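You operate a simulated robot arm through the tools that you are given. There is no shell and no other tool.

You run a simulated robot arm. Do the job below in one go: nothing can be reset, and whatever is moved stays where it is left.

Task
Put things in order on the top of the side dresser. At the end: the silver tumbler banded blue stands where the purple oven sponge stood; the purple oven sponge stands where the silver mould with a blue rim stood; the purple scrub pad is in the green enamel bowl; the silver mould with a blue rim stands where the purple scrub pad stood; whatever was shut is shut again. Leave all else as you found it, and nothing knocked over.

Only the result counts: the job must be done as asked and must still hold three seconds after the hand-in. Knocking over, shifting, dropping, spilling or breaking anything else fails it.

Robot
A 7-joint arm with a two-finger parallel gripper, fixed in place. Base frame: the origin is at the foot of the arm, x ahead of it, y to its left, z up; the work surface is at about z = 80. Lengths are in cm, angles in degrees, forces in N, time in s.
With the tool pointing down near the work surface it reaches from about 24 to 68 cm from the base axis. Its first joint turns from -66.0 to 66.0 degrees. Payload 2.4 kg.
Tool frame: the origin (TCP) lies between the finger pads and is the grasp point; the fingertips stand 3 cm ahead of it; z points along the fingers, y is the line along which they close. The gripper opens to 9.4 cm. The fingers are 2.8 cm wide and 1 cm thick; the gripper's body (5 by 9.6 cm) begins 5.5 cm behind the TCP.
Orientation is that of the tool frame in the base frame, as a unit quaternion [x, y, z, w]. With the fingers straight down and closing along the base's y, the tool's x points along the base's -x, its y along +y and its z along -z.

Tools
- The arm moves only by the tool drive_tool. Its argument "plan" is one flat list of numbers, 7 for each row, row after row: the shift along the tool's x, y, z in cm, then the turn, a rotation vector about the tool's x, y, z in degrees, then the closure, from 0 (fully open) to 1 (shut). In form: [dx, dy, dz, ax, ay, az, jaw, dx, dy, dz, ax, ay, az, jaw, ...]. A call has 1 to 20 rows; each row shifts and turns the commanded pose from where the row before left it, along the tool's axes as they then stand. A row lasts 0.2 s, in which the tool goes at most 5 cm and 8.6 degrees; a call with a longer step from one row to the next is refused whole, and so is a gripper value outside its range. A pose out of reach is approached as far as the arm can. The call stops where the force on the tool passes 40 N (or 10 N more than at its start, if that is more) or the arm is blocked; 0.2 s more then pass. Each finger travels about 15.3 cm/s and halts on what it meets, pressing with about 44 N; the grip force reading is that of the motor and also rises with nothing between the fingers. The clock runs only during rows and for 0.2 s after the last one: add rows that do not move to give the fingers time. The reply holds the time, the measured pose of the TCP, the force on the tool along the base axes, the opening and the grip force, in the units named above and with some noise, with the torque about the TCP (base axes, N m) and any sound that the robot's microphone picked up, and new pictures: "views" is both (left out), scene, wrist or none.
- Cameras (640 x 400 px; columns grow to the right, rows downward): "scene" is fixed at [3.96, 48.72, 142.37]; the picture's right is [-0.64, -0.77, 0.00], its down [-0.58, 0.49, -0.65] and it looks along [0.50, -0.42, -0.76] (base axes); focal length 326 px, centre (320, 200). "wrist" rides on the gripper at [7.6, 1.4, -10.3] in the tool frame; the picture's right is [-0.18, 0.98, 0.00], its down [-0.75, -0.14, -0.64] and it looks along [-0.63, -0.12, 0.77] (tool axes); focal length 243 px, centre (320, 200). There is no depth. A picture from a camera that has moved, and an enlarged one, comes with that camera's place and axes in the base frame and with its lens.
- enlarge(camera, box): a new picture of the part [left, top, right, bottom] of that camera's present view, enlarged. No time passes.
- sign_off(): hands the job in; it is judged then, once.

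Nothing tells you positions but the pictures and the camera data. Unless the task says otherwise, let go and move clear before handing in.

The tools are called after "Call:" as name(argument=value, ...) on one line, values as JSON. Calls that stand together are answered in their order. drive_tool: Moves the arm, as the interface text tells. Its arguments: {"type":"object","properties":{"plan":{"type":"array"},"views":{"type":"string","enum":["both","scene","wrist","none"]}},"required":["plan"]} The other tools are called the same way: enlarge (camera, box) takes an enlarged picture of a part of a camera's view; sign_off () hands the job in.

At the start:

```text
t: 0.0
position: [44.76, 4.02, 106.43]
ee_rot: [0.0, 1.0, 0.0, 0.0]
force: [-0.6, 0.4, -0.2]
wrist_torque: [0.01, 0.0, -0.02]
width: 9.37
gripper_force: 0.1
```

scene: 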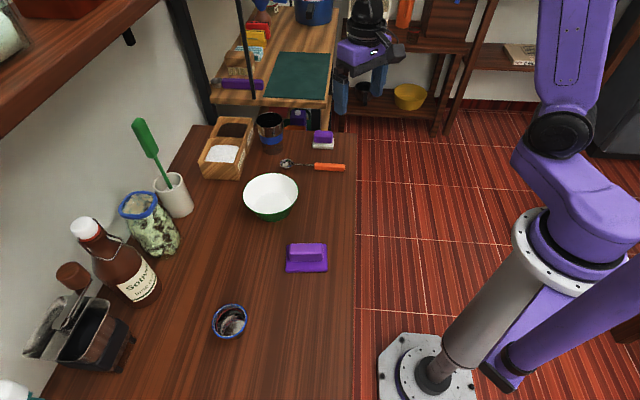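
wrist: 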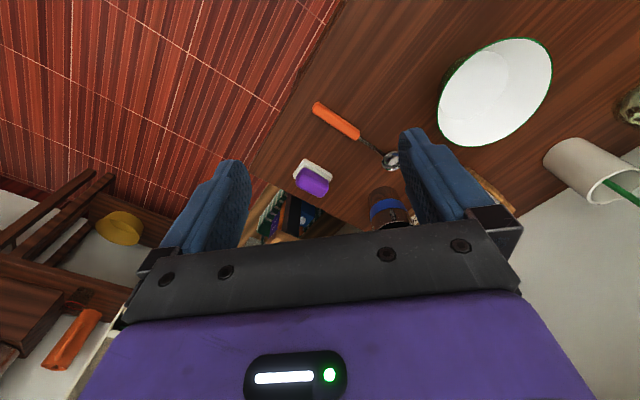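

I see a dresser top with a green bowl, a larger purple pad with a handle, a blue-rimmed small mould, a smaller purple/white sponge at the far end, and a blue-banded tumbler. I'll look closer before moving anything.

Call:
enlarge(camera="scene", box=[190, 90, 360, 196])

Call:
enlarge(camera="scene", box=[190, 160, 360, 266])

Call:
enlarge(camera="scene", box=[180, 240, 350, 346])

Call:
enlarge(camera="scene", box=[0, 180, 320, 400])

Call:
enlarge(camera="wrist", box=[240, 90, 480, 240])

```text
3.76 times, centred on (275, 143) of scene
camera zoom: at [3.96, 48.72, 142.37], right [-0.64, -0.77, 0.0], down [-0.58, 0.49, -0.65], along [0.5, -0.42, -0.76], focal length 1226 px, centre (489, 415)
```

zoom: 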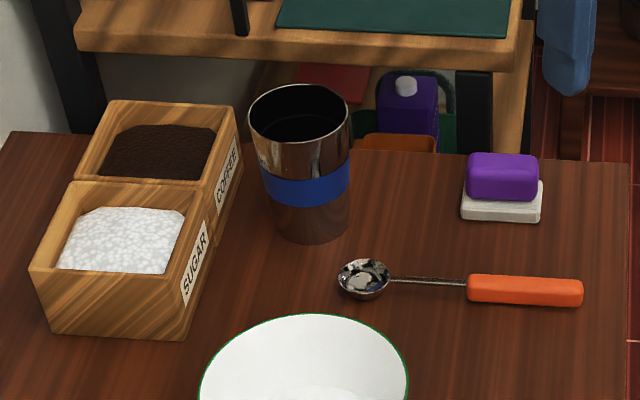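

```text
3.76 times, centred on (275, 213) of scene
camera zoom: at [3.96, 48.72, 142.37], right [-0.64, -0.77, 0.0], down [-0.58, 0.49, -0.65], along [0.5, -0.42, -0.76], focal length 1226 px, centre (489, 151)
```

zoom: 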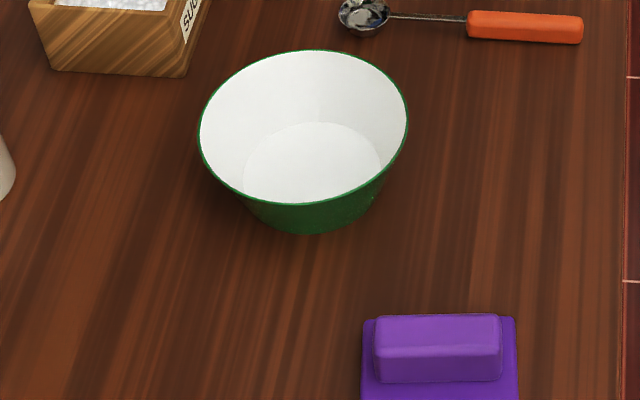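

```text
3.76 times, centred on (265, 293) of scene
camera zoom: at [3.96, 48.72, 142.37], right [-0.64, -0.77, 0.0], down [-0.58, 0.49, -0.65], along [0.5, -0.42, -0.76], focal length 1226 px, centre (527, -150)
```

zoom: 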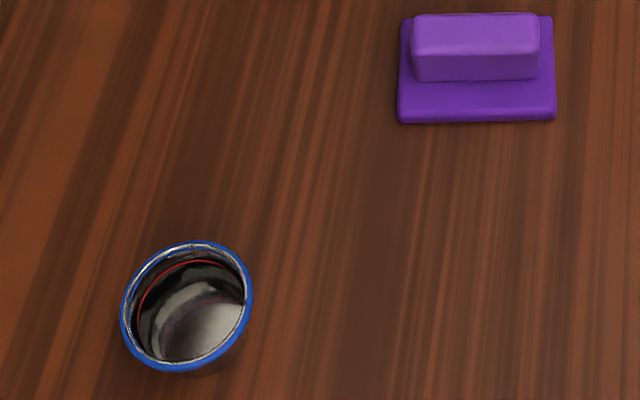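

```text
1.82 times, centred on (160, 290) of scene
camera zoom: at [3.96, 48.72, 142.37], right [-0.64, -0.77, 0.0], down [-0.58, 0.49, -0.65], along [0.5, -0.42, -0.76], focal length 592 px, centre (611, 36)
```

zoom: 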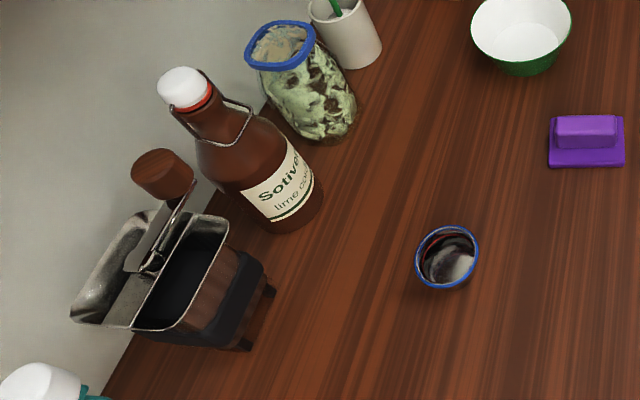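

```text
2.67 times, centred on (360, 165) of wrist
camera zoom: at [37.26, 5.44, 116.84], right [0.18, 0.98, 0.0], down [0.75, -0.14, 0.64], along [0.63, -0.12, -0.77], focal length 647 px, centre (213, 293)
```

zoom: 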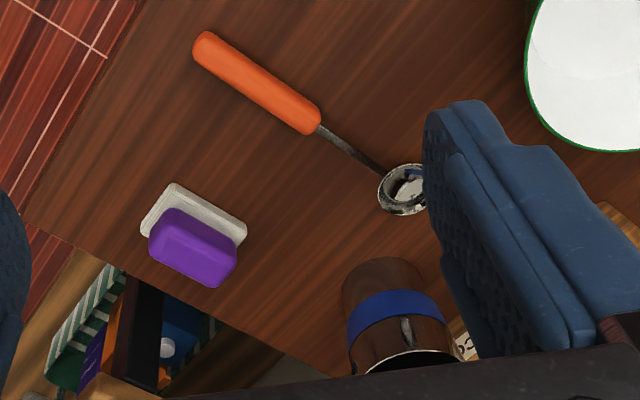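

There are two purple cleaning items: a small one with a white layer at the far end and a larger all-purple one near the middle. I need a much closer look at both to tell the sponge from the scrub pad.

Call:
enlarge(camera="scene", box=[305, 122, 345, 152])

Call:
enlarge(camera="scene", box=[280, 235, 336, 277])

Call:
enlarge(camera="wrist", box=[285, 150, 341, 202])

Call:
enlarge(camera="scene", box=[200, 0, 480, 130])

Call:
enlarge(camera="scene", box=[200, 290, 260, 350])

```text
13.33 times, centred on (325, 137) of scene
camera zoom: at [3.96, 48.72, 142.37], right [-0.64, -0.77, 0.0], down [-0.58, 0.49, -0.65], along [0.5, -0.42, -0.76], focal length 4340 px, centre (253, 1040)
```

zoom: 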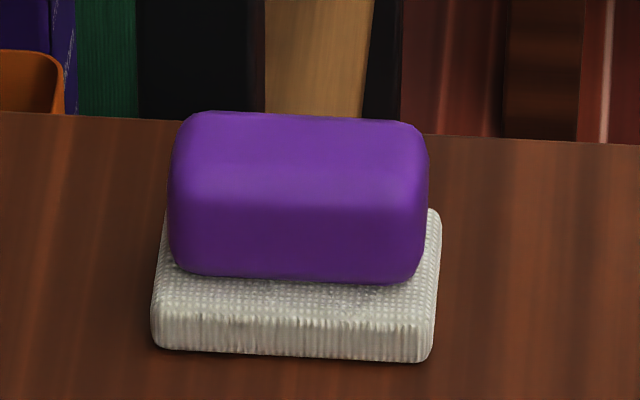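

```text
9.52 times, centred on (308, 256) of scene
camera zoom: at [3.96, 48.72, 142.37], right [-0.64, -0.77, 0.0], down [-0.58, 0.49, -0.65], along [0.5, -0.42, -0.76], focal length 3100 px, centre (434, -333)
```

zoom: 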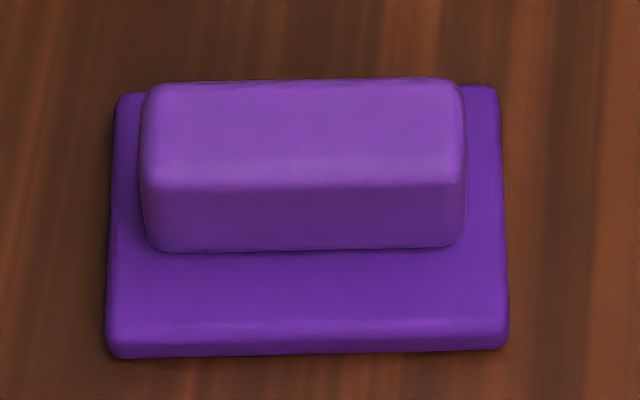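

```text
7.69 times, centred on (313, 176) of wrist
camera zoom: at [37.26, 5.44, 116.84], right [0.18, 0.98, 0.0], down [0.75, -0.14, 0.64], along [0.63, -0.12, -0.77], focal length 1866 px, centre (374, 385)
```

zoom: 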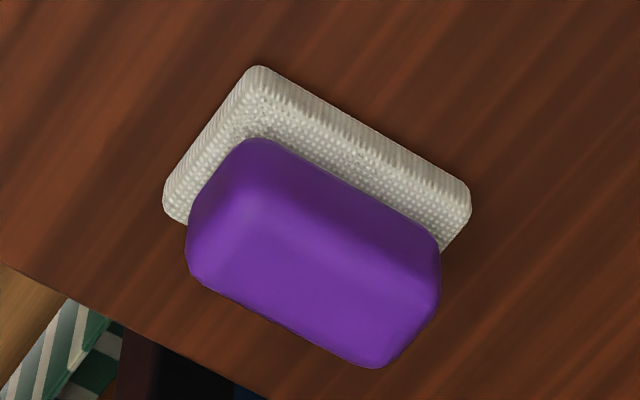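

```text
2.29 times, centred on (340, 65) of scene
camera zoom: at [3.96, 48.72, 142.37], right [-0.64, -0.77, 0.0], down [-0.58, 0.49, -0.65], along [0.5, -0.42, -0.76], focal length 744 px, centre (274, 509)
```

zoom: 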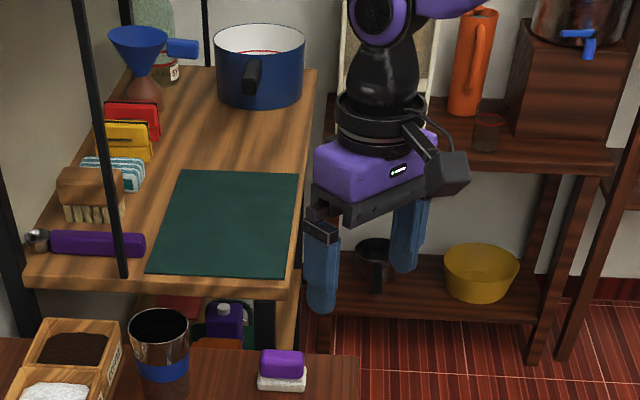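

```text
6.67 times, centred on (230, 320) of scene
camera zoom: at [3.96, 48.72, 142.37], right [-0.64, -0.77, 0.0], down [-0.58, 0.49, -0.65], along [0.5, -0.42, -0.76], focal length 2170 px, centre (920, -600)
```

zoom: 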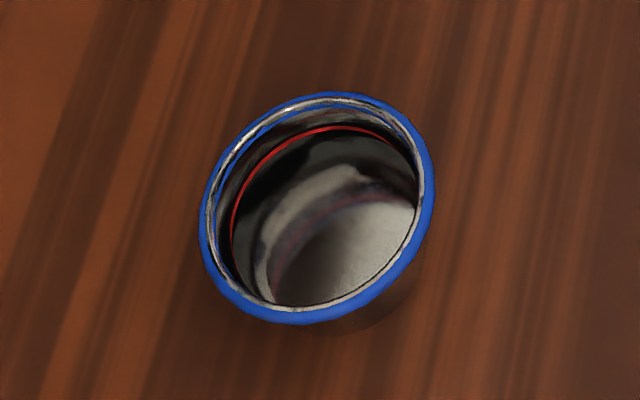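

The small item is a white mesh pad with a purple grip (centre about x 61.0, y -0.4), which I take to be the scrub pad. The larger all-purple one at about (33.8, 27.4) I take as the oven sponge; the small one also fits flat in the bowl. I'll first turn the tool 45° to line up with the small pad.

Call:
drive_tool(plan=[0, 0, 1, 0, 0, -7.5, 0, 0, 0, 1, 0, 0, -7.5, 0, 0, 0, 1, 0, 0, -7.5, 0, 0, 0, 1, 0, 0, -7.5, 0, 0, 0, 1, 0, 0, -7.5, 0, 0, 0, 1, 0, 0, -7.5, 0, 0, 0, 0, 0, 0, 0, 0])

```text
t: 1.6
position: [44.75, 3.92, 100.52]
ee_rot: [-0.384, 0.923, -0.001, 0.001]
force: [0.7, -0.5, 0.5]
wrist_torque: [-0.01, 0.0, 0.05]
width: 9.39
gripper_force: 0.1
camera wrist: at [38.36, -0.35, 110.89], right [-0.57, 0.82, 0.0], down [0.63, 0.43, 0.64], along [0.53, 0.36, -0.77], focal length 243 px, centre (320, 200)
```

scene: 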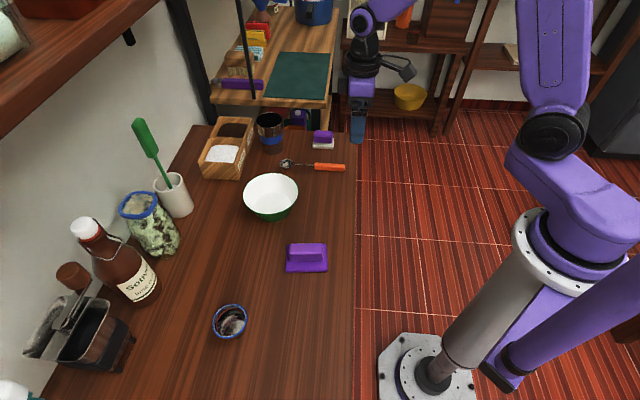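
wrist: 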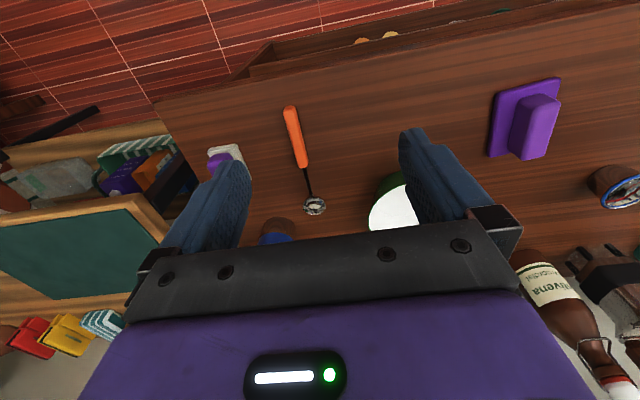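

The turn worked and the wrist camera now sees most of the dresser. I'll enlarge several parts: what looks like an open drawer at the front edge, the tumbler, the bowl and the mould.

Call:
enlarge(camera="wrist", box=[220, 0, 580, 100])

Call:
enlarge(camera="wrist", box=[480, 60, 640, 220])

Call:
enlarge(camera="scene", box=[240, 100, 300, 160])

Call:
enlarge(camera="wrist", box=[190, 130, 270, 190])

```text
1.78 times, centred on (400, 50) of wrist
camera zoom: at [38.36, -0.35, 110.89], right [-0.57, 0.82, 0.0], down [0.63, 0.43, 0.64], along [0.53, 0.36, -0.77], focal length 431 px, centre (178, 467)
```

zoom: 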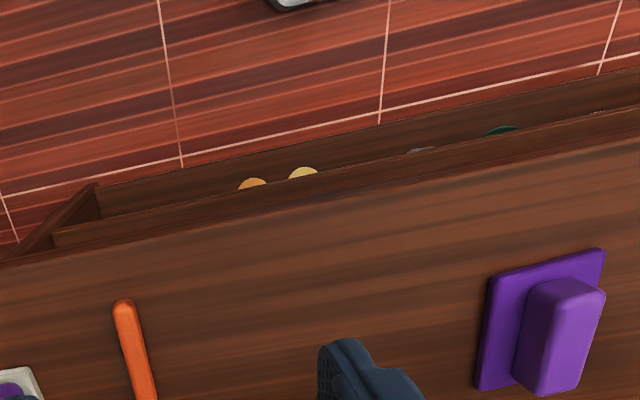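

```text
2.50 times, centred on (560, 140) of wrist
camera zoom: at [38.36, -0.35, 110.89], right [-0.57, 0.82, 0.0], down [0.63, 0.43, 0.64], along [0.53, 0.36, -0.77], focal length 606 px, centre (-280, 350)
```

zoom: 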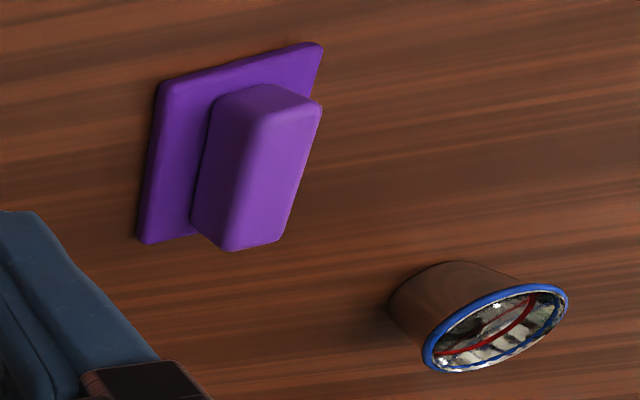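

```text
6.67 times, centred on (270, 130) of scene
camera zoom: at [3.96, 48.72, 142.37], right [-0.64, -0.77, 0.0], down [-0.58, 0.49, -0.65], along [0.5, -0.42, -0.76], focal length 2170 px, centre (653, 667)
```

zoom: 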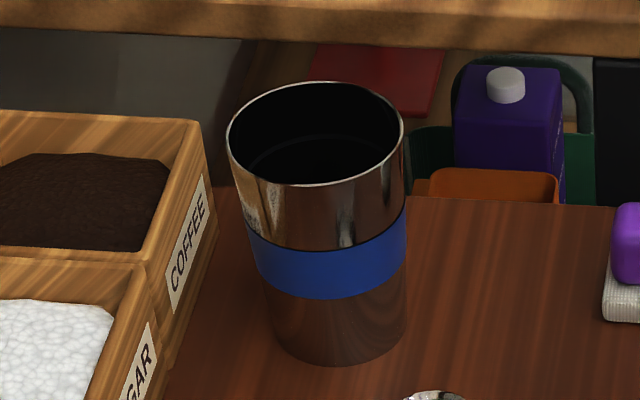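

```text
6.67 times, centred on (230, 160) of wrist
camera zoom: at [38.36, -0.35, 110.89], right [-0.57, 0.82, 0.0], down [0.63, 0.43, 0.64], along [0.53, 0.36, -0.77], focal length 1618 px, centre (920, 467)
```

zoom: 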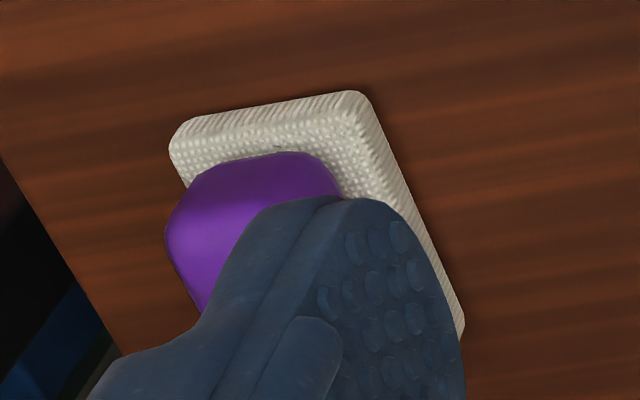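

The front drawer was already open, so I'll leave it that way. The mould rim is at about (30.7, 47.3, 84.2), the oven sponge at (33.8, 27.4), and nothing needs opening. Next I'll move above the small scrub pad.

Call:
drive_tool(plan=[-2.1, -3.64, 0, 0, 0, 0, 0, -2.1, -3.64, 0, 0, 0, 0, 0, -2.1, -3.64, 0, 0, 0, 0, 0, -2.1, -3.64, 0, 0, 0, 0, 0, 0, 0, 4, 0, 0, 0, 0, 0, 0, 4, 0, 0, 0, 0, 0, 0, 0, 0, 0, 0, 0])

```text
t: 3.2
position: [61.1, -0.07, 92.62]
ee_rot: [-0.382, 0.924, -0.001, 0.0]
force: [0.8, 0.8, 0.2]
wrist_torque: [0.01, 0.03, 0.02]
width: 9.38
gripper_force: 0.1
camera wrist: at [54.79, -4.55, 102.89], right [-0.56, 0.83, 0.0], down [0.63, 0.43, 0.64], along [0.53, 0.36, -0.77], focal length 243 px, centre (320, 200)
```

scene: 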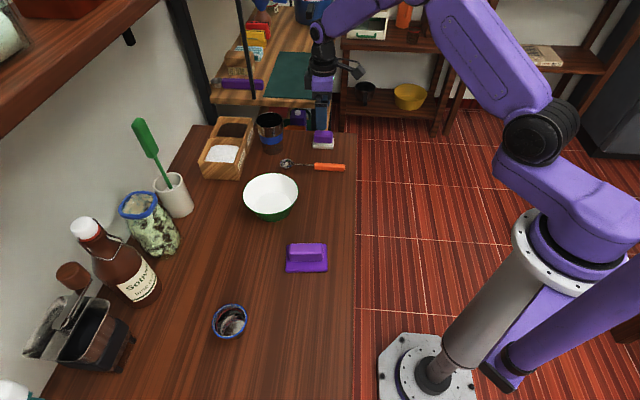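
wrist: 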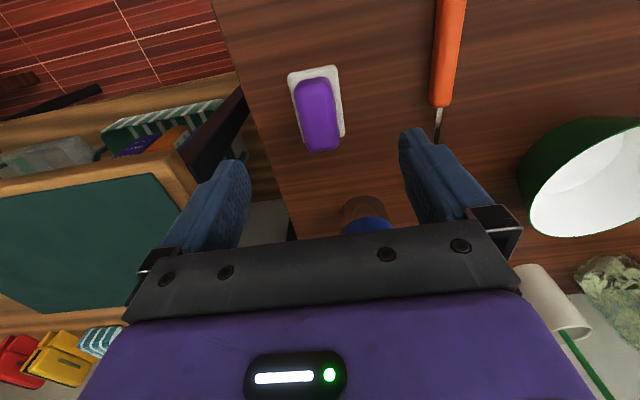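

I'm now above the pad. I'll enlarge the pad, bowl and tumbler from this closer view to refine their positions.

Call:
enlarge(camera="wrist", box=[270, 50, 370, 160])

Call:
enlarge(camera="wrist", box=[500, 100, 640, 250])

Call:
enlarge(camera="wrist", box=[320, 180, 420, 240])

```text
3.64 times, centred on (320, 105) of wrist
camera zoom: at [54.79, -4.55, 102.89], right [-0.56, 0.83, 0.0], down [0.63, 0.43, 0.64], along [0.53, 0.36, -0.77], focal length 882 px, centre (320, 546)
```

zoom: 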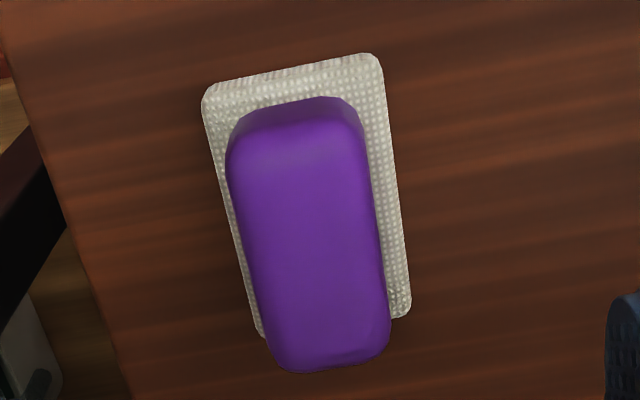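

```text
2.67 times, centred on (570, 175) of wrist
camera zoom: at [54.79, -4.55, 102.89], right [-0.56, 0.83, 0.0], down [0.63, 0.43, 0.64], along [0.53, 0.36, -0.77], focal length 647 px, centre (-347, 267)
```

zoom: 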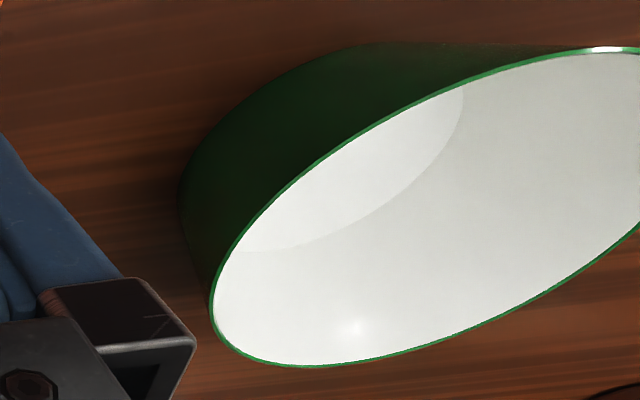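

```text
6.40 times, centred on (370, 210) of wrist
camera zoom: at [54.79, -4.55, 102.89], right [-0.56, 0.83, 0.0], down [0.63, 0.43, 0.64], along [0.53, 0.36, -0.77], focal length 1553 px, centre (0, 136)
```

zoom: 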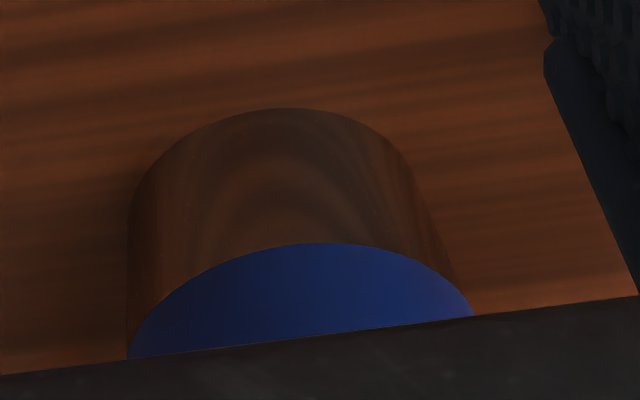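

The pad's centre measures (61.1, -0.37) with its long side at 45°, so the fingers line up across the grip. I'll lower to about z 84.5 and close on it.

Call:
drive_tool(plan=[0.18, -0.23, 4, 0, 0, 0, 0, 0, 0, 3, 0, 0, 0, 0, 0, 0, 1, 0, 0, 0, 0, 0, 0, 0, 0, 0, 0, 0])

```text
t: 4.2
position: [61.23, -0.47, 84.47]
ee_rot: [-0.383, 0.924, 0.0, 0.001]
force: [0.9, 0.6, -0.4]
wrist_torque: [0.01, 0.0, 0.0]
width: 9.39
gripper_force: 0.0
camera wrist: at [54.77, -4.92, 94.88], right [-0.56, 0.83, 0.0], down [0.63, 0.43, 0.64], along [0.53, 0.36, -0.77], focal length 243 px, centre (320, 200)
```

scene: 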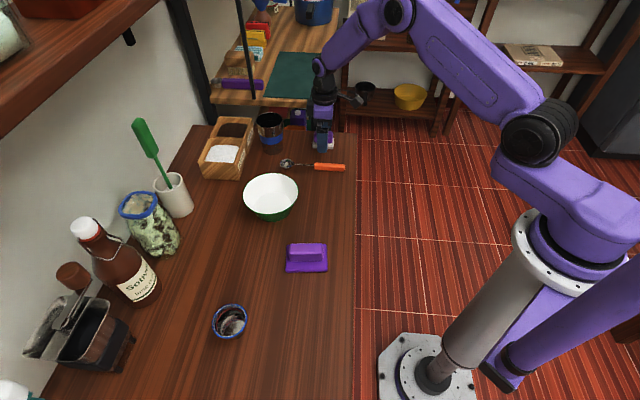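
wrist: 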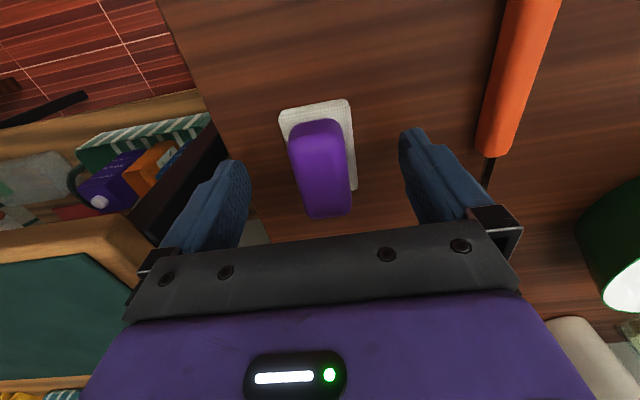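

The grip is centred between the fingers with the tips just above the mesh. I'll close and lift.

Call:
drive_tool(plan=[0, 0, 0, 0, 0, 0, 0.4, 0, 0, 0, 0, 0, 0, 0.8, 0, 0, 0, 0, 0, 0, 1, 0, 0, 0, 0, 0, 0, 1, 0, 0, 0, 0, 0, 0, 1], views="wrist")

```text
t: 5.4
position: [61.12, -0.51, 84.57]
ee_rot: [-0.383, 0.924, 0.0, -0.001]
force: [0.0, 0.1, 0.5]
wrist_torque: [0.01, 0.01, 0.03]
width: 3.35
gripper_force: 43.9
camera wrist: at [54.77, -4.91, 94.9], right [-0.56, 0.83, 0.0], down [0.63, 0.43, 0.64], along [0.53, 0.36, -0.77], focal length 243 px, centre (320, 200)
```

wrist: 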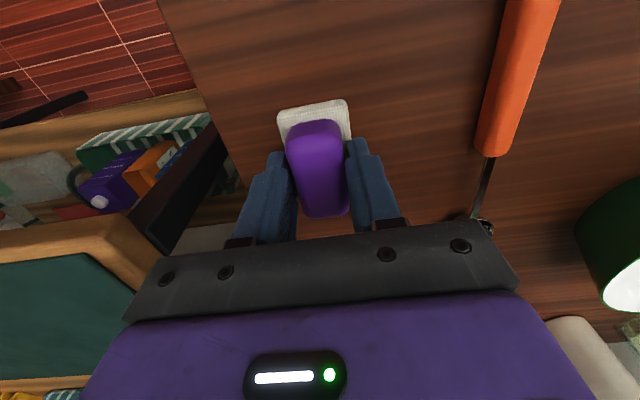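

The scrub pad is held at 3.35 cm width. The bowl centre works out to about (50.4, 24.9) with its rim near z 85.3, so I'll lift and carry the pad over it.

Call:
drive_tool(plan=[0, 0, -2, 0, 0, 0, 1, 0, 0, -4, 0, 0, 0, 1, 0, 0, -4, 0, 0, 0, 1, 0, 0, -2, 0, 0, 0, 1, -1.475, 3.636, 0, 0, 0, 0, 1, -1.475, 3.636, 0, 0, 0, 0, 1, -1.475, 3.636, 0, 0, 0, 0, 1, -1.475, 3.636, 0, 0, 0, 0, 1, -1.475, 3.636, 0, 0, 0, 0, 1, -1.475, 3.636, 0, 0, 0, 0, 1, -1.475, 3.636, 0, 0, 0, 0, 1, 0, 0, 0, 0, 0, 0, 1])

```text
t: 8.0
position: [50.45, 24.78, 96.38]
ee_rot: [-0.383, 0.924, 0.001, 0.0]
force: [-0.1, 0.2, -0.5]
wrist_torque: [0.0, -0.07, -0.01]
width: 3.35
gripper_force: 44.1
camera wrist: at [44.09, 20.35, 106.68], right [-0.56, 0.83, 0.0], down [0.63, 0.43, 0.64], along [0.53, 0.36, -0.77], focal length 243 px, centre (320, 200)
```

scene: 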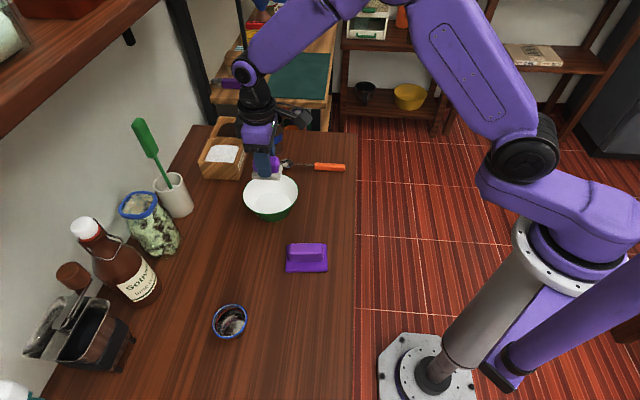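
wrist: 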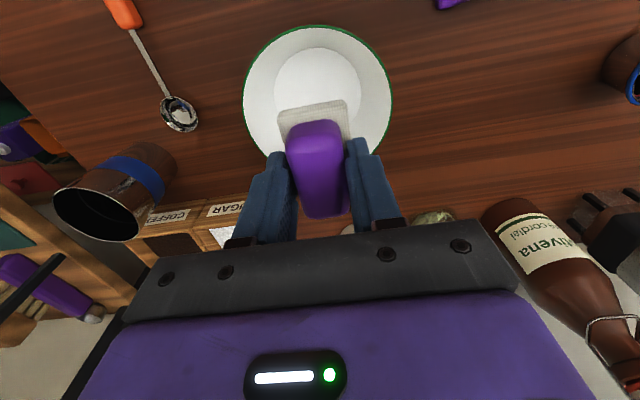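

The pad hangs over the bowl. I'll enlarge to check centring before lowering it, and check the tumbler from this side view.

Call:
enlarge(camera="wrist", box=[230, 10, 410, 160])

Call:
enlarge(camera="wrist", box=[40, 120, 260, 250])

Call:
enlarge(camera="scene", box=[230, 130, 320, 230])

```text
2.67 times, centred on (320, 85) of wrist
camera zoom: at [44.09, 20.35, 106.68], right [-0.56, 0.83, 0.0], down [0.63, 0.43, 0.64], along [0.53, 0.36, -0.77], focal length 647 px, centre (320, 507)
```

zoom: 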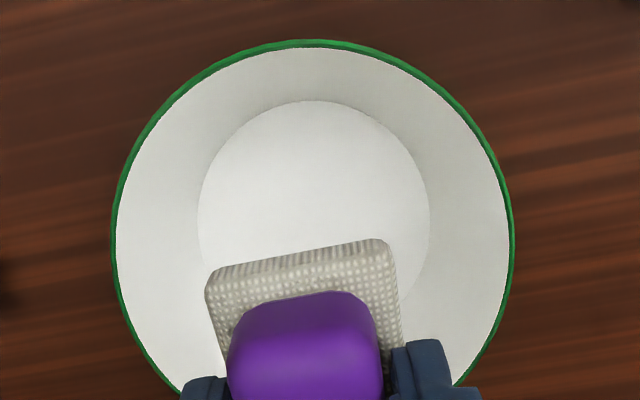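

```text
2.91 times, centred on (150, 185) of wrist
camera zoom: at [44.09, 20.35, 106.68], right [-0.56, 0.83, 0.0], down [0.63, 0.43, 0.64], along [0.53, 0.36, -0.77], focal length 706 px, centre (814, 244)
```

zoom: 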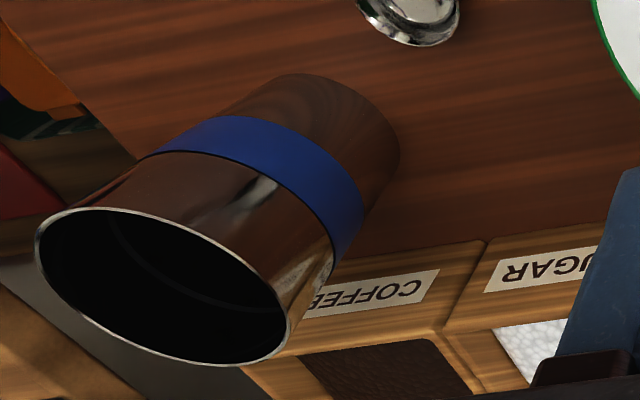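

```text
4.00 times, centred on (275, 180) of scene
camera zoom: at [3.96, 48.72, 142.37], right [-0.64, -0.77, 0.0], down [-0.58, 0.49, -0.65], along [0.5, -0.42, -0.76], focal length 1302 px, centre (500, 280)
```

zoom: 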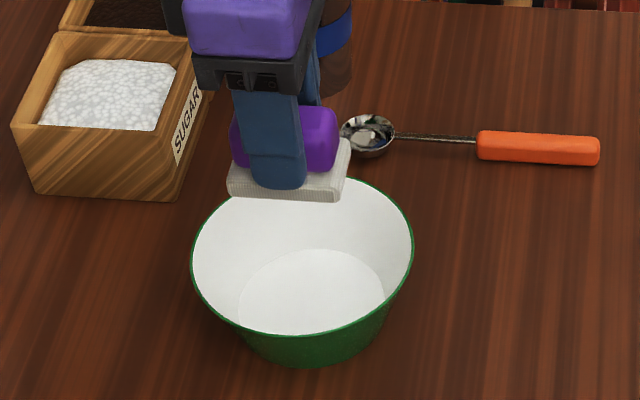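

The pad and bowl are within about 0.3 cm of being concentric. I'll lower the pad towards the bottom of the bowl, slowing near contact.

Call:
drive_tool(plan=[0, 0, 3, 0, 0, 0, 1, 0, 0, 4, 0, 0, 0, 1, 0, 0, 2.5, 0, 0, 0, 1, 0, 0, 1, 0, 0, 0, 1, 0, 0, 0, 0, 0, 0, 1])

```text
t: 9.2
position: [50.46, 24.67, 86.14]
ee_rot: [-0.382, 0.924, 0.0, 0.0]
force: [-0.8, 0.6, -2.0]
wrist_torque: [-0.02, -0.02, -0.01]
width: 3.38
gripper_force: 43.6
camera wrist: at [44.09, 20.29, 96.42], right [-0.56, 0.83, 0.0], down [0.63, 0.43, 0.64], along [0.53, 0.36, -0.77], focal length 243 px, centre (320, 200)
```

scene: 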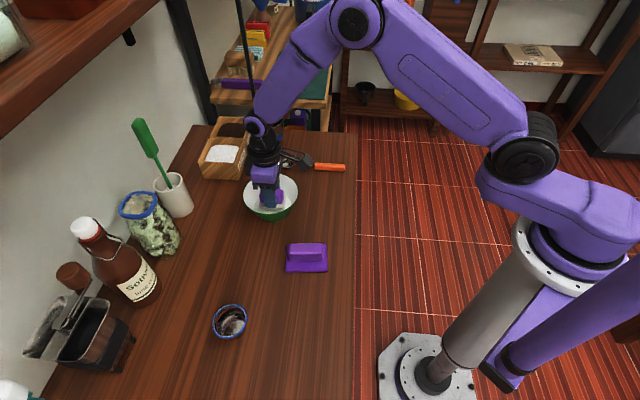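
wrist: 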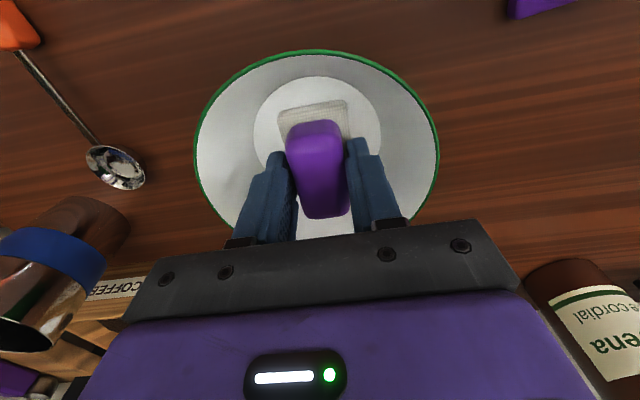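

No contact yet and the pad is well centred. I'll step down gently until the force shows it touching.

Call:
drive_tool(plan=[0, 0, 0.3, 0, 0, 0, 1, 0, 0, 0.3, 0, 0, 0, 1, 0, 0, 0.2, 0, 0, 0, 1, 0, 0, 0, 0, 0, 0, 1], views="none")

Call:
drive_tool(plan=[0, 0, 0.2, 0, 0, 0, 1, 0, 0, 0, 0, 0, 0, 1], views="none")

```text
t: 10.2
position: [50.49, 24.71, 85.3]
ee_rot: [-0.382, 0.924, 0.0, 0.0]
force: [-0.7, 0.6, -0.2]
wrist_torque: [0.02, 0.0, 0.01]
width: 3.34
gripper_force: 44.2
```

```text
t: 10.8
position: [50.61, 24.72, 85.1]
ee_rot: [-0.383, 0.924, 0.0, 0.0]
force: [-3.4, -1.6, 9.2]
wrist_torque: [-0.04, 0.16, 0.0]
width: 3.33
gripper_force: 43.7
```

The pad now rests on the bowl bottom (9 N). I'll open the fingers just enough and rise straight out.

Call:
drive_tool(plan=[0, 0, -0.1, 0, 0, 0, 1, 0, 0, 0, 0, 0, 0, 0.55, 0, 0, 0, 0, 0, 0, 0.47, 0, 0, 0, 0, 0, 0, 0.47, 0, 0, -2, 0, 0, 0, 0.47, 0, 0, -4, 0, 0, 0, 0.47, 0, 0, -4, 0, 0, 0, 0.47, 0, 0, -4, 0, 0, 0, 0.47, 0, 0, 0, 0, 0, 0, 0.47])

```text
t: 12.8
position: [50.57, 24.69, 99.13]
ee_rot: [-0.383, 0.924, 0.0, 0.0]
force: [-0.1, 0.4, 0.7]
wrist_torque: [0.0, 0.02, -0.02]
width: 5.0
gripper_force: 0.0
camera wrist: at [44.19, 20.32, 109.52], right [-0.56, 0.83, 0.0], down [0.63, 0.43, 0.64], along [0.53, 0.36, -0.77], focal length 243 px, centre (320, 200)
```

scene: 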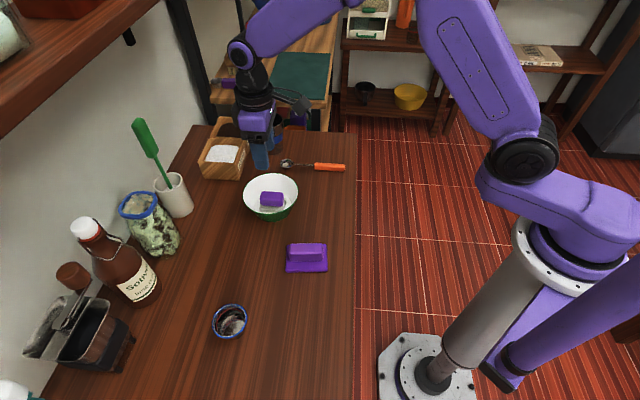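
wrist: 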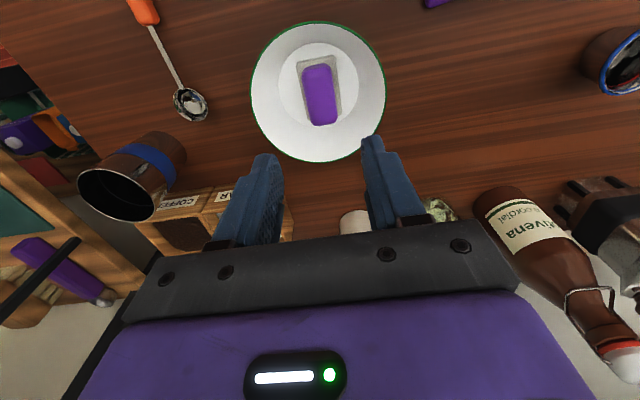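

The scrub pad sits flat in the bowl. Next is the mould at about (30.7, 47.3), so I'll move above it and look again.

Call:
drive_tool(plan=[-0.277, 4.29, 0, 0, 0, 0, 0.3, -0.277, 4.29, 0, 0, 0, 0, 0, -0.277, 4.29, 0, 0, 0, 0, 0, -0.277, 4.29, 0, 0, 0, 0, 0, -0.277, 4.29, 0, 0, 0, 0, 0, -0.277, 4.29, 0, 0, 0, 0, 0, -0.277, 4.29, 0, 0, 0, 0, 0, 0, 0, 0, 0, 0, 0, 0])

```text
t: 14.6
position: [30.48, 47.19, 99.16]
ee_rot: [-0.383, 0.924, 0.001, 0.0]
force: [-1.1, -0.4, 0.1]
wrist_torque: [0.0, 0.03, 0.03]
width: 9.39
gripper_force: 0.1
camera wrist: at [24.16, 42.9, 109.61], right [-0.56, 0.83, 0.0], down [0.63, 0.43, 0.64], along [0.53, 0.36, -0.77], focal length 243 px, centre (320, 200)
```

scene: 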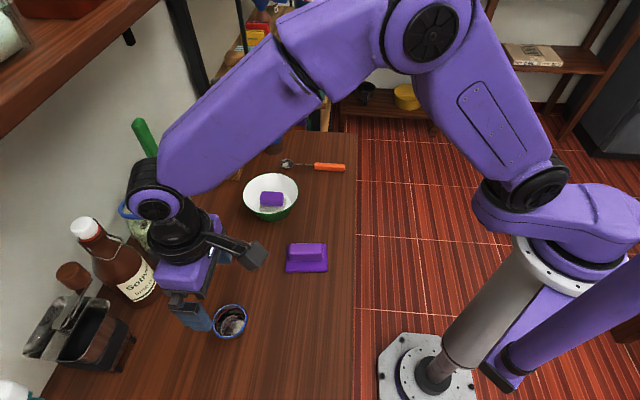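
wrist: 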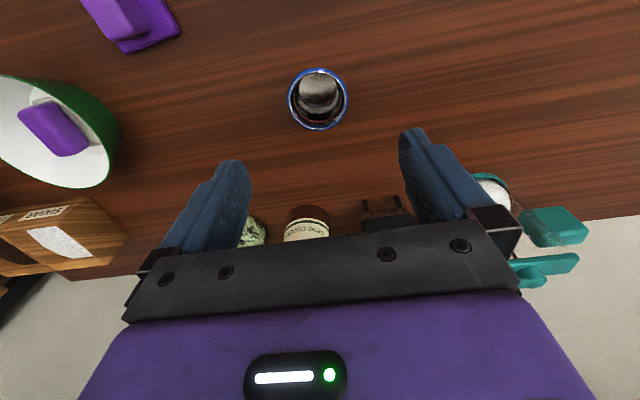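

Call:
enlarge(camera="wrist", box=[270, 50, 370, 150])

Call:
enlarge(camera="scene", box=[160, 270, 270, 350])

```text
4.00 times, centred on (320, 100) of wrist
camera zoom: at [24.16, 42.9, 109.61], right [-0.56, 0.83, 0.0], down [0.63, 0.43, 0.64], along [0.53, 0.36, -0.77], focal length 970 px, centre (320, 600)
```

zoom: 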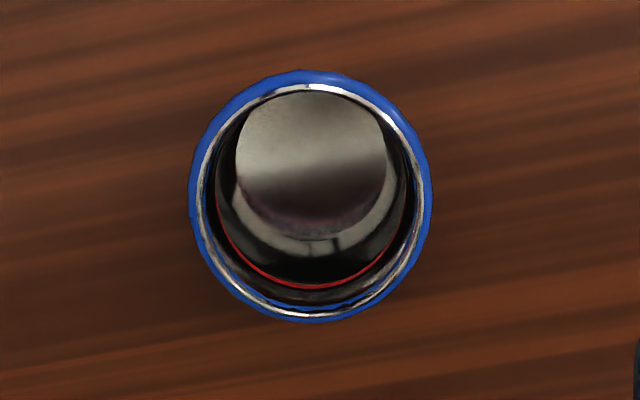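

```text
5.00 times, centred on (215, 310) of scene
camera zoom: at [3.96, 48.72, 142.37], right [-0.64, -0.77, 0.0], down [-0.58, 0.49, -0.65], along [0.5, -0.42, -0.76], focal length 1628 px, centre (845, -350)
```

zoom: 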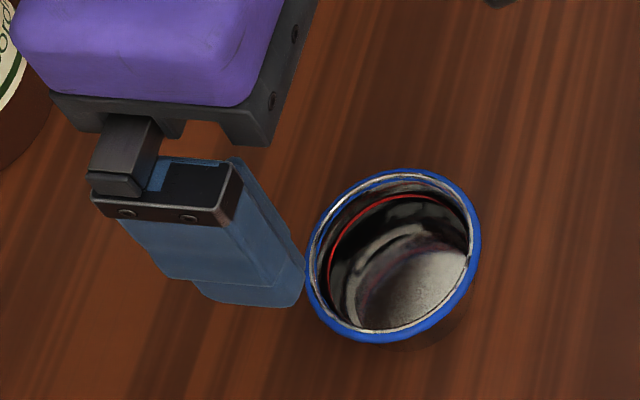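

The mould is empty, about 6.3 cm across at the rim, and centred near (30.95, 47.3). I'll shift slightly and lower with the fingers open around it.

Call:
drive_tool(plan=[-0.41, -0.25, 4, 0, 0, 0, 0, 0, 0, 4, 0, 0, 0, 0, 0, 0, 3.5, 0, 0, 0, 0, 0, 0, 2.5, 0, 0, 0, 0, 0, 0, 1.2, 0, 0, 0, 0, 0, 0, 0, 0, 0, 0, 0])

```text
t: 16.0
position: [31.09, 47.44, 83.78]
ee_rot: [-0.383, 0.924, 0.001, 0.0]
force: [0.0, 0.7, 0.6]
wrist_torque: [0.03, 0.02, 0.0]
width: 9.36
gripper_force: 0.0
camera wrist: at [24.73, 43.04, 94.15], right [-0.56, 0.83, 0.0], down [0.63, 0.43, 0.64], along [0.53, 0.36, -0.77], focal length 243 px, centre (320, 200)
```

scene: 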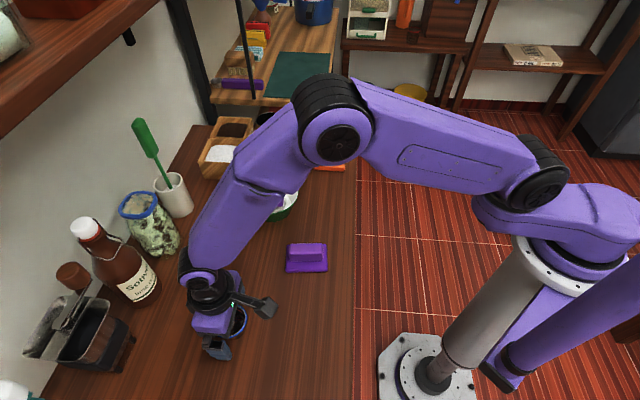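
wrist: 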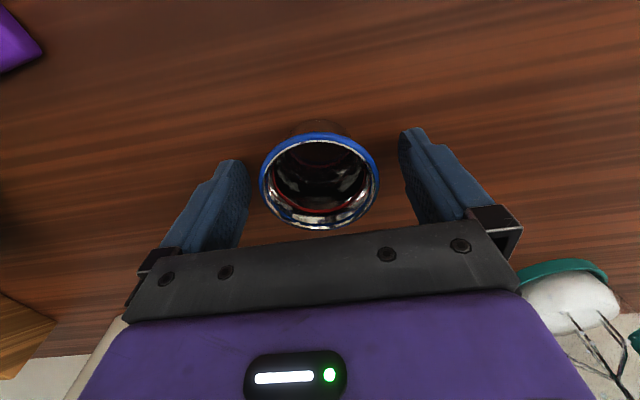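

The mould is centred between the fingers, so its spot is (31.0, 47.3). I'll close and lift gently.

Call:
drive_tool(plan=[0, 0, 0, 0, 0, 0, 0.2, 0, 0, 0, 0, 0, 0, 0.4, 0, 0, 0, 0, 0, 0, 0.7, 0, 0, 0, 0, 0, 0, 0.7, 0, 0, 0, 0, 0, 0, 0.7], views="wrist")

```text
t: 17.2
position: [31.12, 47.53, 83.8]
ee_rot: [-0.383, 0.924, 0.001, -0.001]
force: [1.1, -0.3, -0.5]
wrist_torque: [-0.01, -0.05, -0.04]
width: 6.48
gripper_force: 44.2
camera wrist: at [24.72, 43.03, 94.17], right [-0.56, 0.83, 0.0], down [0.63, 0.43, 0.64], along [0.53, 0.36, -0.77], focal length 243 px, centre (320, 200)
```

wrist: 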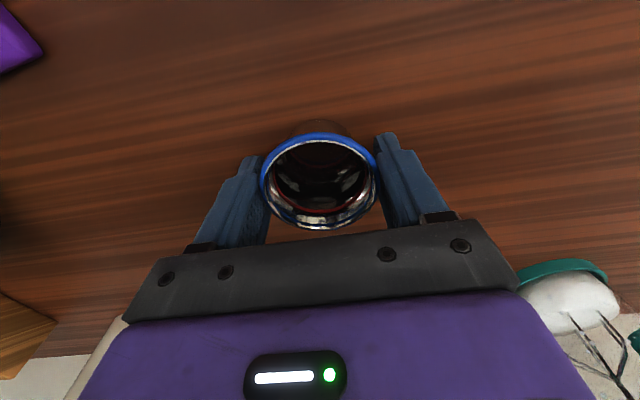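

The mould is held at 6.48 cm. I'll lift it and check the grip before the long carry.

Call:
drive_tool(plan=[0, 0, -1, 0, 0, 0, 0.7, 0, 0, -3, 0, 0, 0, 0.7, 0, 0, -4, 0, 0, 0, 0.7, 0, 0, -4, 0, 0, 0, 0.7, 0, 0, -2, 0, 0, 0, 0.7, 0, 0, 0, 0, 0, 0, 0.7])

```text
t: 18.6
position: [30.86, 47.5, 97.9]
ee_rot: [-0.383, 0.924, 0.0, 0.0]
force: [0.3, 0.1, 0.0]
wrist_torque: [-0.01, 0.04, 0.04]
width: 6.47
gripper_force: 43.4
camera wrist: at [24.5, 43.05, 108.27], right [-0.56, 0.83, 0.0], down [0.63, 0.43, 0.64], along [0.53, 0.36, -0.77], focal length 243 px, centre (320, 200)
```

scene: 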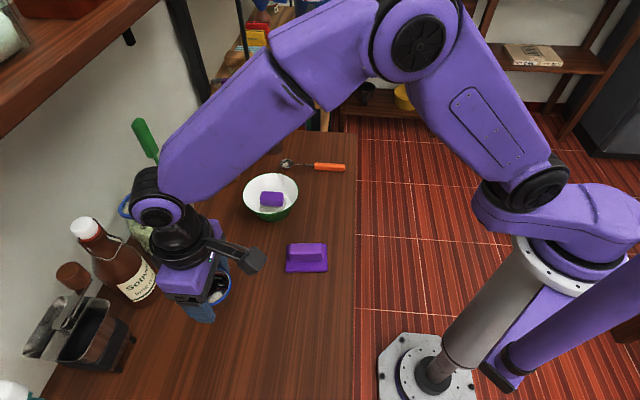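
wrist: 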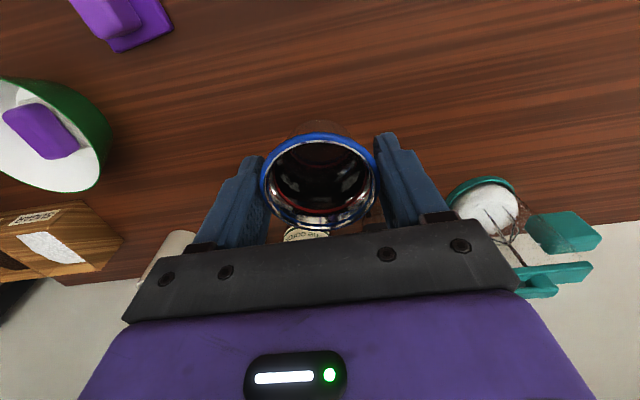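

The mould is held level. I'll carry it along a straight path at about z 98 to the scrub pad's old spot (61.1, -0.4).

Call:
drive_tool(plan=[0.45, -1.97, 0, 0, 0, 0, 0.7, 0.893, -3.943, 0, 0, 0, 0, 0.7, 0.893, -3.943, 0, 0, 0, 0, 0.7, 0.893, -3.943, 0, 0, 0, 0, 0.7, 0.893, -3.943, 0, 0, 0, 0, 0.7, 0.893, -3.943, 0, 0, 0, 0, 0.7, 0.893, -3.943, 0, 0, 0, 0, 0.7, 0.893, -3.943, 0, 0, 0, 0, 0.7, 0.893, -3.943, 0, 0, 0, 0, 0.7, 0.893, -3.943, 0, 0, 0, 0, 0.7, 0.893, -3.943, 0, 0, 0, 0, 0.7, 0.893, -3.943, 0, 0, 0, 0, 0.7, 0.893, -3.943, 0, 0, 0, 0, 0.7, 0.893, -3.943, 0, 0, 0, 0, 0.7, 0.45, -1.97, 0, 0, 0, 0, 0.7, 0, 0, 0, 0, 0, 0, 0.7])

```text
t: 22.0
position: [61.07, -0.37, 97.76]
ee_rot: [-0.383, 0.924, 0.0, 0.0]
force: [-0.3, -0.7, -1.0]
wrist_torque: [-0.01, -0.02, 0.0]
width: 6.49
gripper_force: 44.2
camera wrist: at [54.69, -4.72, 108.25], right [-0.56, 0.83, 0.0], down [0.63, 0.43, 0.64], along [0.53, 0.36, -0.77], focal length 243 px, centre (320, 200)
```

scene: 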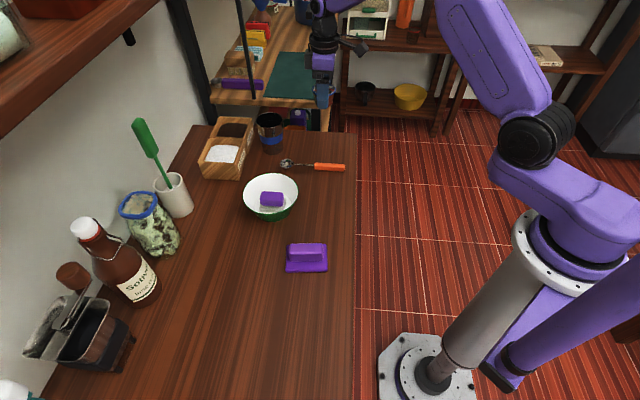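
wrist: 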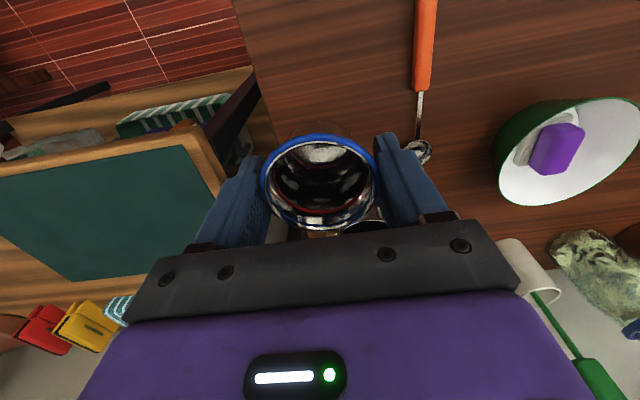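

I'm over the target. Lowering to just above the surface, then stepping to contact.

Call:
drive_tool(plan=[0, 0, 4, 0, 0, 0, 0.7, 0, 0, 4, 0, 0, 0, 0.7, 0, 0, 3.5, 0, 0, 0, 0.7, 0, 0, 1.5, 0, 0, 0, 0.7, 0, 0, 0.4, 0, 0, 0, 0.7, 0, 0, 0, 0, 0, 0, 0.7])

Call:
drive_tool(plan=[0, 0, 0.25, 0, 0, 0, 0.7, 0, 0, 0.25, 0, 0, 0, 0.7, 0, 0, 0, 0, 0, 0, 0.7], views="none")

```text
t: 23.4
position: [61.34, -0.29, 84.47]
ee_rot: [-0.383, 0.924, 0.001, 0.0]
force: [-1.1, 0.1, 0.0]
wrist_torque: [0.0, 0.01, 0.0]
width: 6.48
gripper_force: 43.8
camera wrist: at [54.85, -4.7, 94.81], right [-0.56, 0.83, 0.0], down [0.63, 0.43, 0.64], along [0.53, 0.36, -0.77], focal length 243 px, centre (320, 200)
```

scene: 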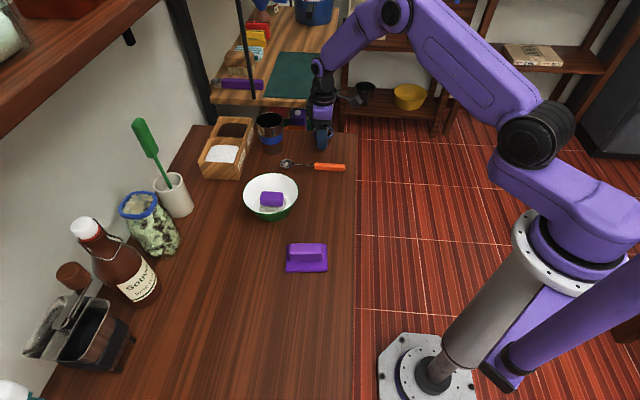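
wrist: 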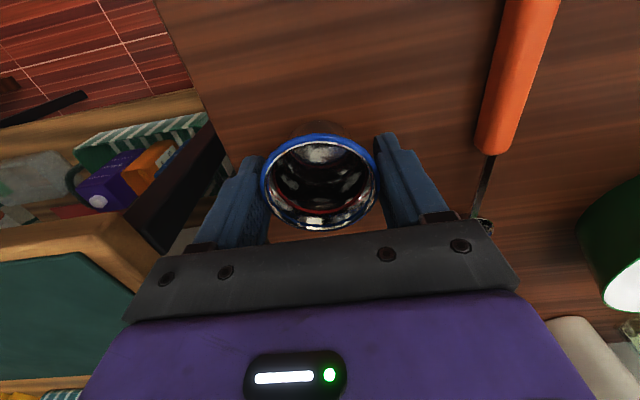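

```text
t: 24.2
position: [61.29, -0.45, 83.94]
ee_rot: [-0.383, 0.924, 0.0, 0.0]
force: [-0.9, 0.0, -0.1]
wrist_torque: [0.0, -0.01, 0.01]
width: 6.49
gripper_force: 43.3
```

Call:
drive_tool(plan=[0, 0, 0.15, 0, 0, 0, 0.7, 0, 0, 0, 0, 0, 0, 0.7], views="none")

```text
t: 24.8
position: [61.24, -0.28, 83.83]
ee_rot: [-0.383, 0.924, 0.0, 0.0]
force: [0.3, 0.7, -0.1]
wrist_torque: [0.04, 0.01, -0.01]
width: 6.46
gripper_force: 43.7
```

The mould is at its original grip height with no contact force yet. I'll take one more tiny step to feel for the surface.

Call:
drive_tool(plan=[0, 0, 0.12, 0, 0, 0, 0.7, 0, 0, 0, 0, 0, 0, 0.7], views="none")

```text
t: 25.4
position: [61.37, -0.35, 83.85]
ee_rot: [-0.382, 0.924, 0.001, -0.001]
force: [-3.8, -1.2, 10.7]
wrist_torque: [0.0, 0.12, 0.04]
width: 6.45
gripper_force: 44.3
```

Contact is confirmed (about 11 N). I'll release and rise straight up.

Call:
drive_tool(plan=[0, 0, -0.08, 0, 0, 0, 0.7, 0, 0, 0, 0, 0, 0, 0.27, 0, 0, 0, 0, 0, 0, 0.15, 0, 0, 0, 0, 0, 0, 0, 0, 0, 0, 0, 0, 0, 0, 0, 0, -2, 0, 0, 0, 0, 0, 0, -4, 0, 0, 0, 0, 0, 0, -4, 0, 0, 0, 0, 0, 0, -4, 0, 0, 0, 0, 0, 0, 0, 0, 0, 0, 0])

```text
t: 27.6
position: [61.06, -0.36, 97.67]
ee_rot: [-0.383, 0.924, 0.0, 0.0]
force: [-0.8, 0.4, -0.2]
wrist_torque: [0.03, -0.01, 0.01]
width: 9.39
gripper_force: 0.1
camera wrist: at [54.68, -4.77, 108.04], right [-0.56, 0.83, 0.0], down [0.63, 0.43, 0.64], along [0.53, 0.36, -0.77], focal length 243 px, centre (320, 200)
```

scene: 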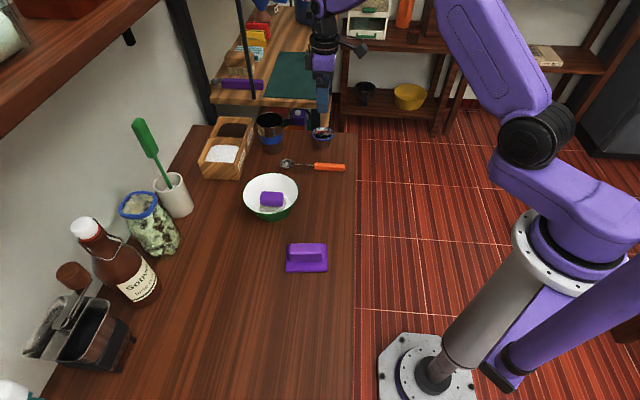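
wrist: 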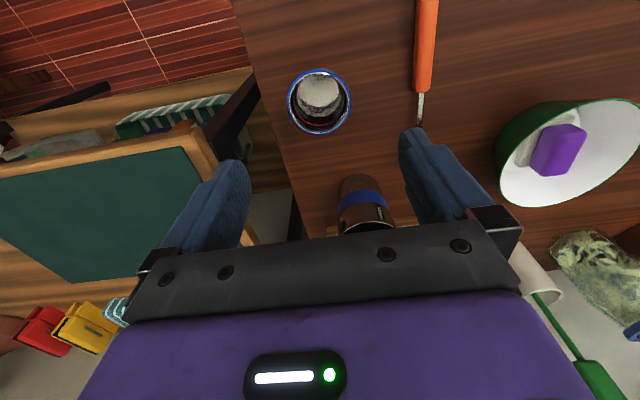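

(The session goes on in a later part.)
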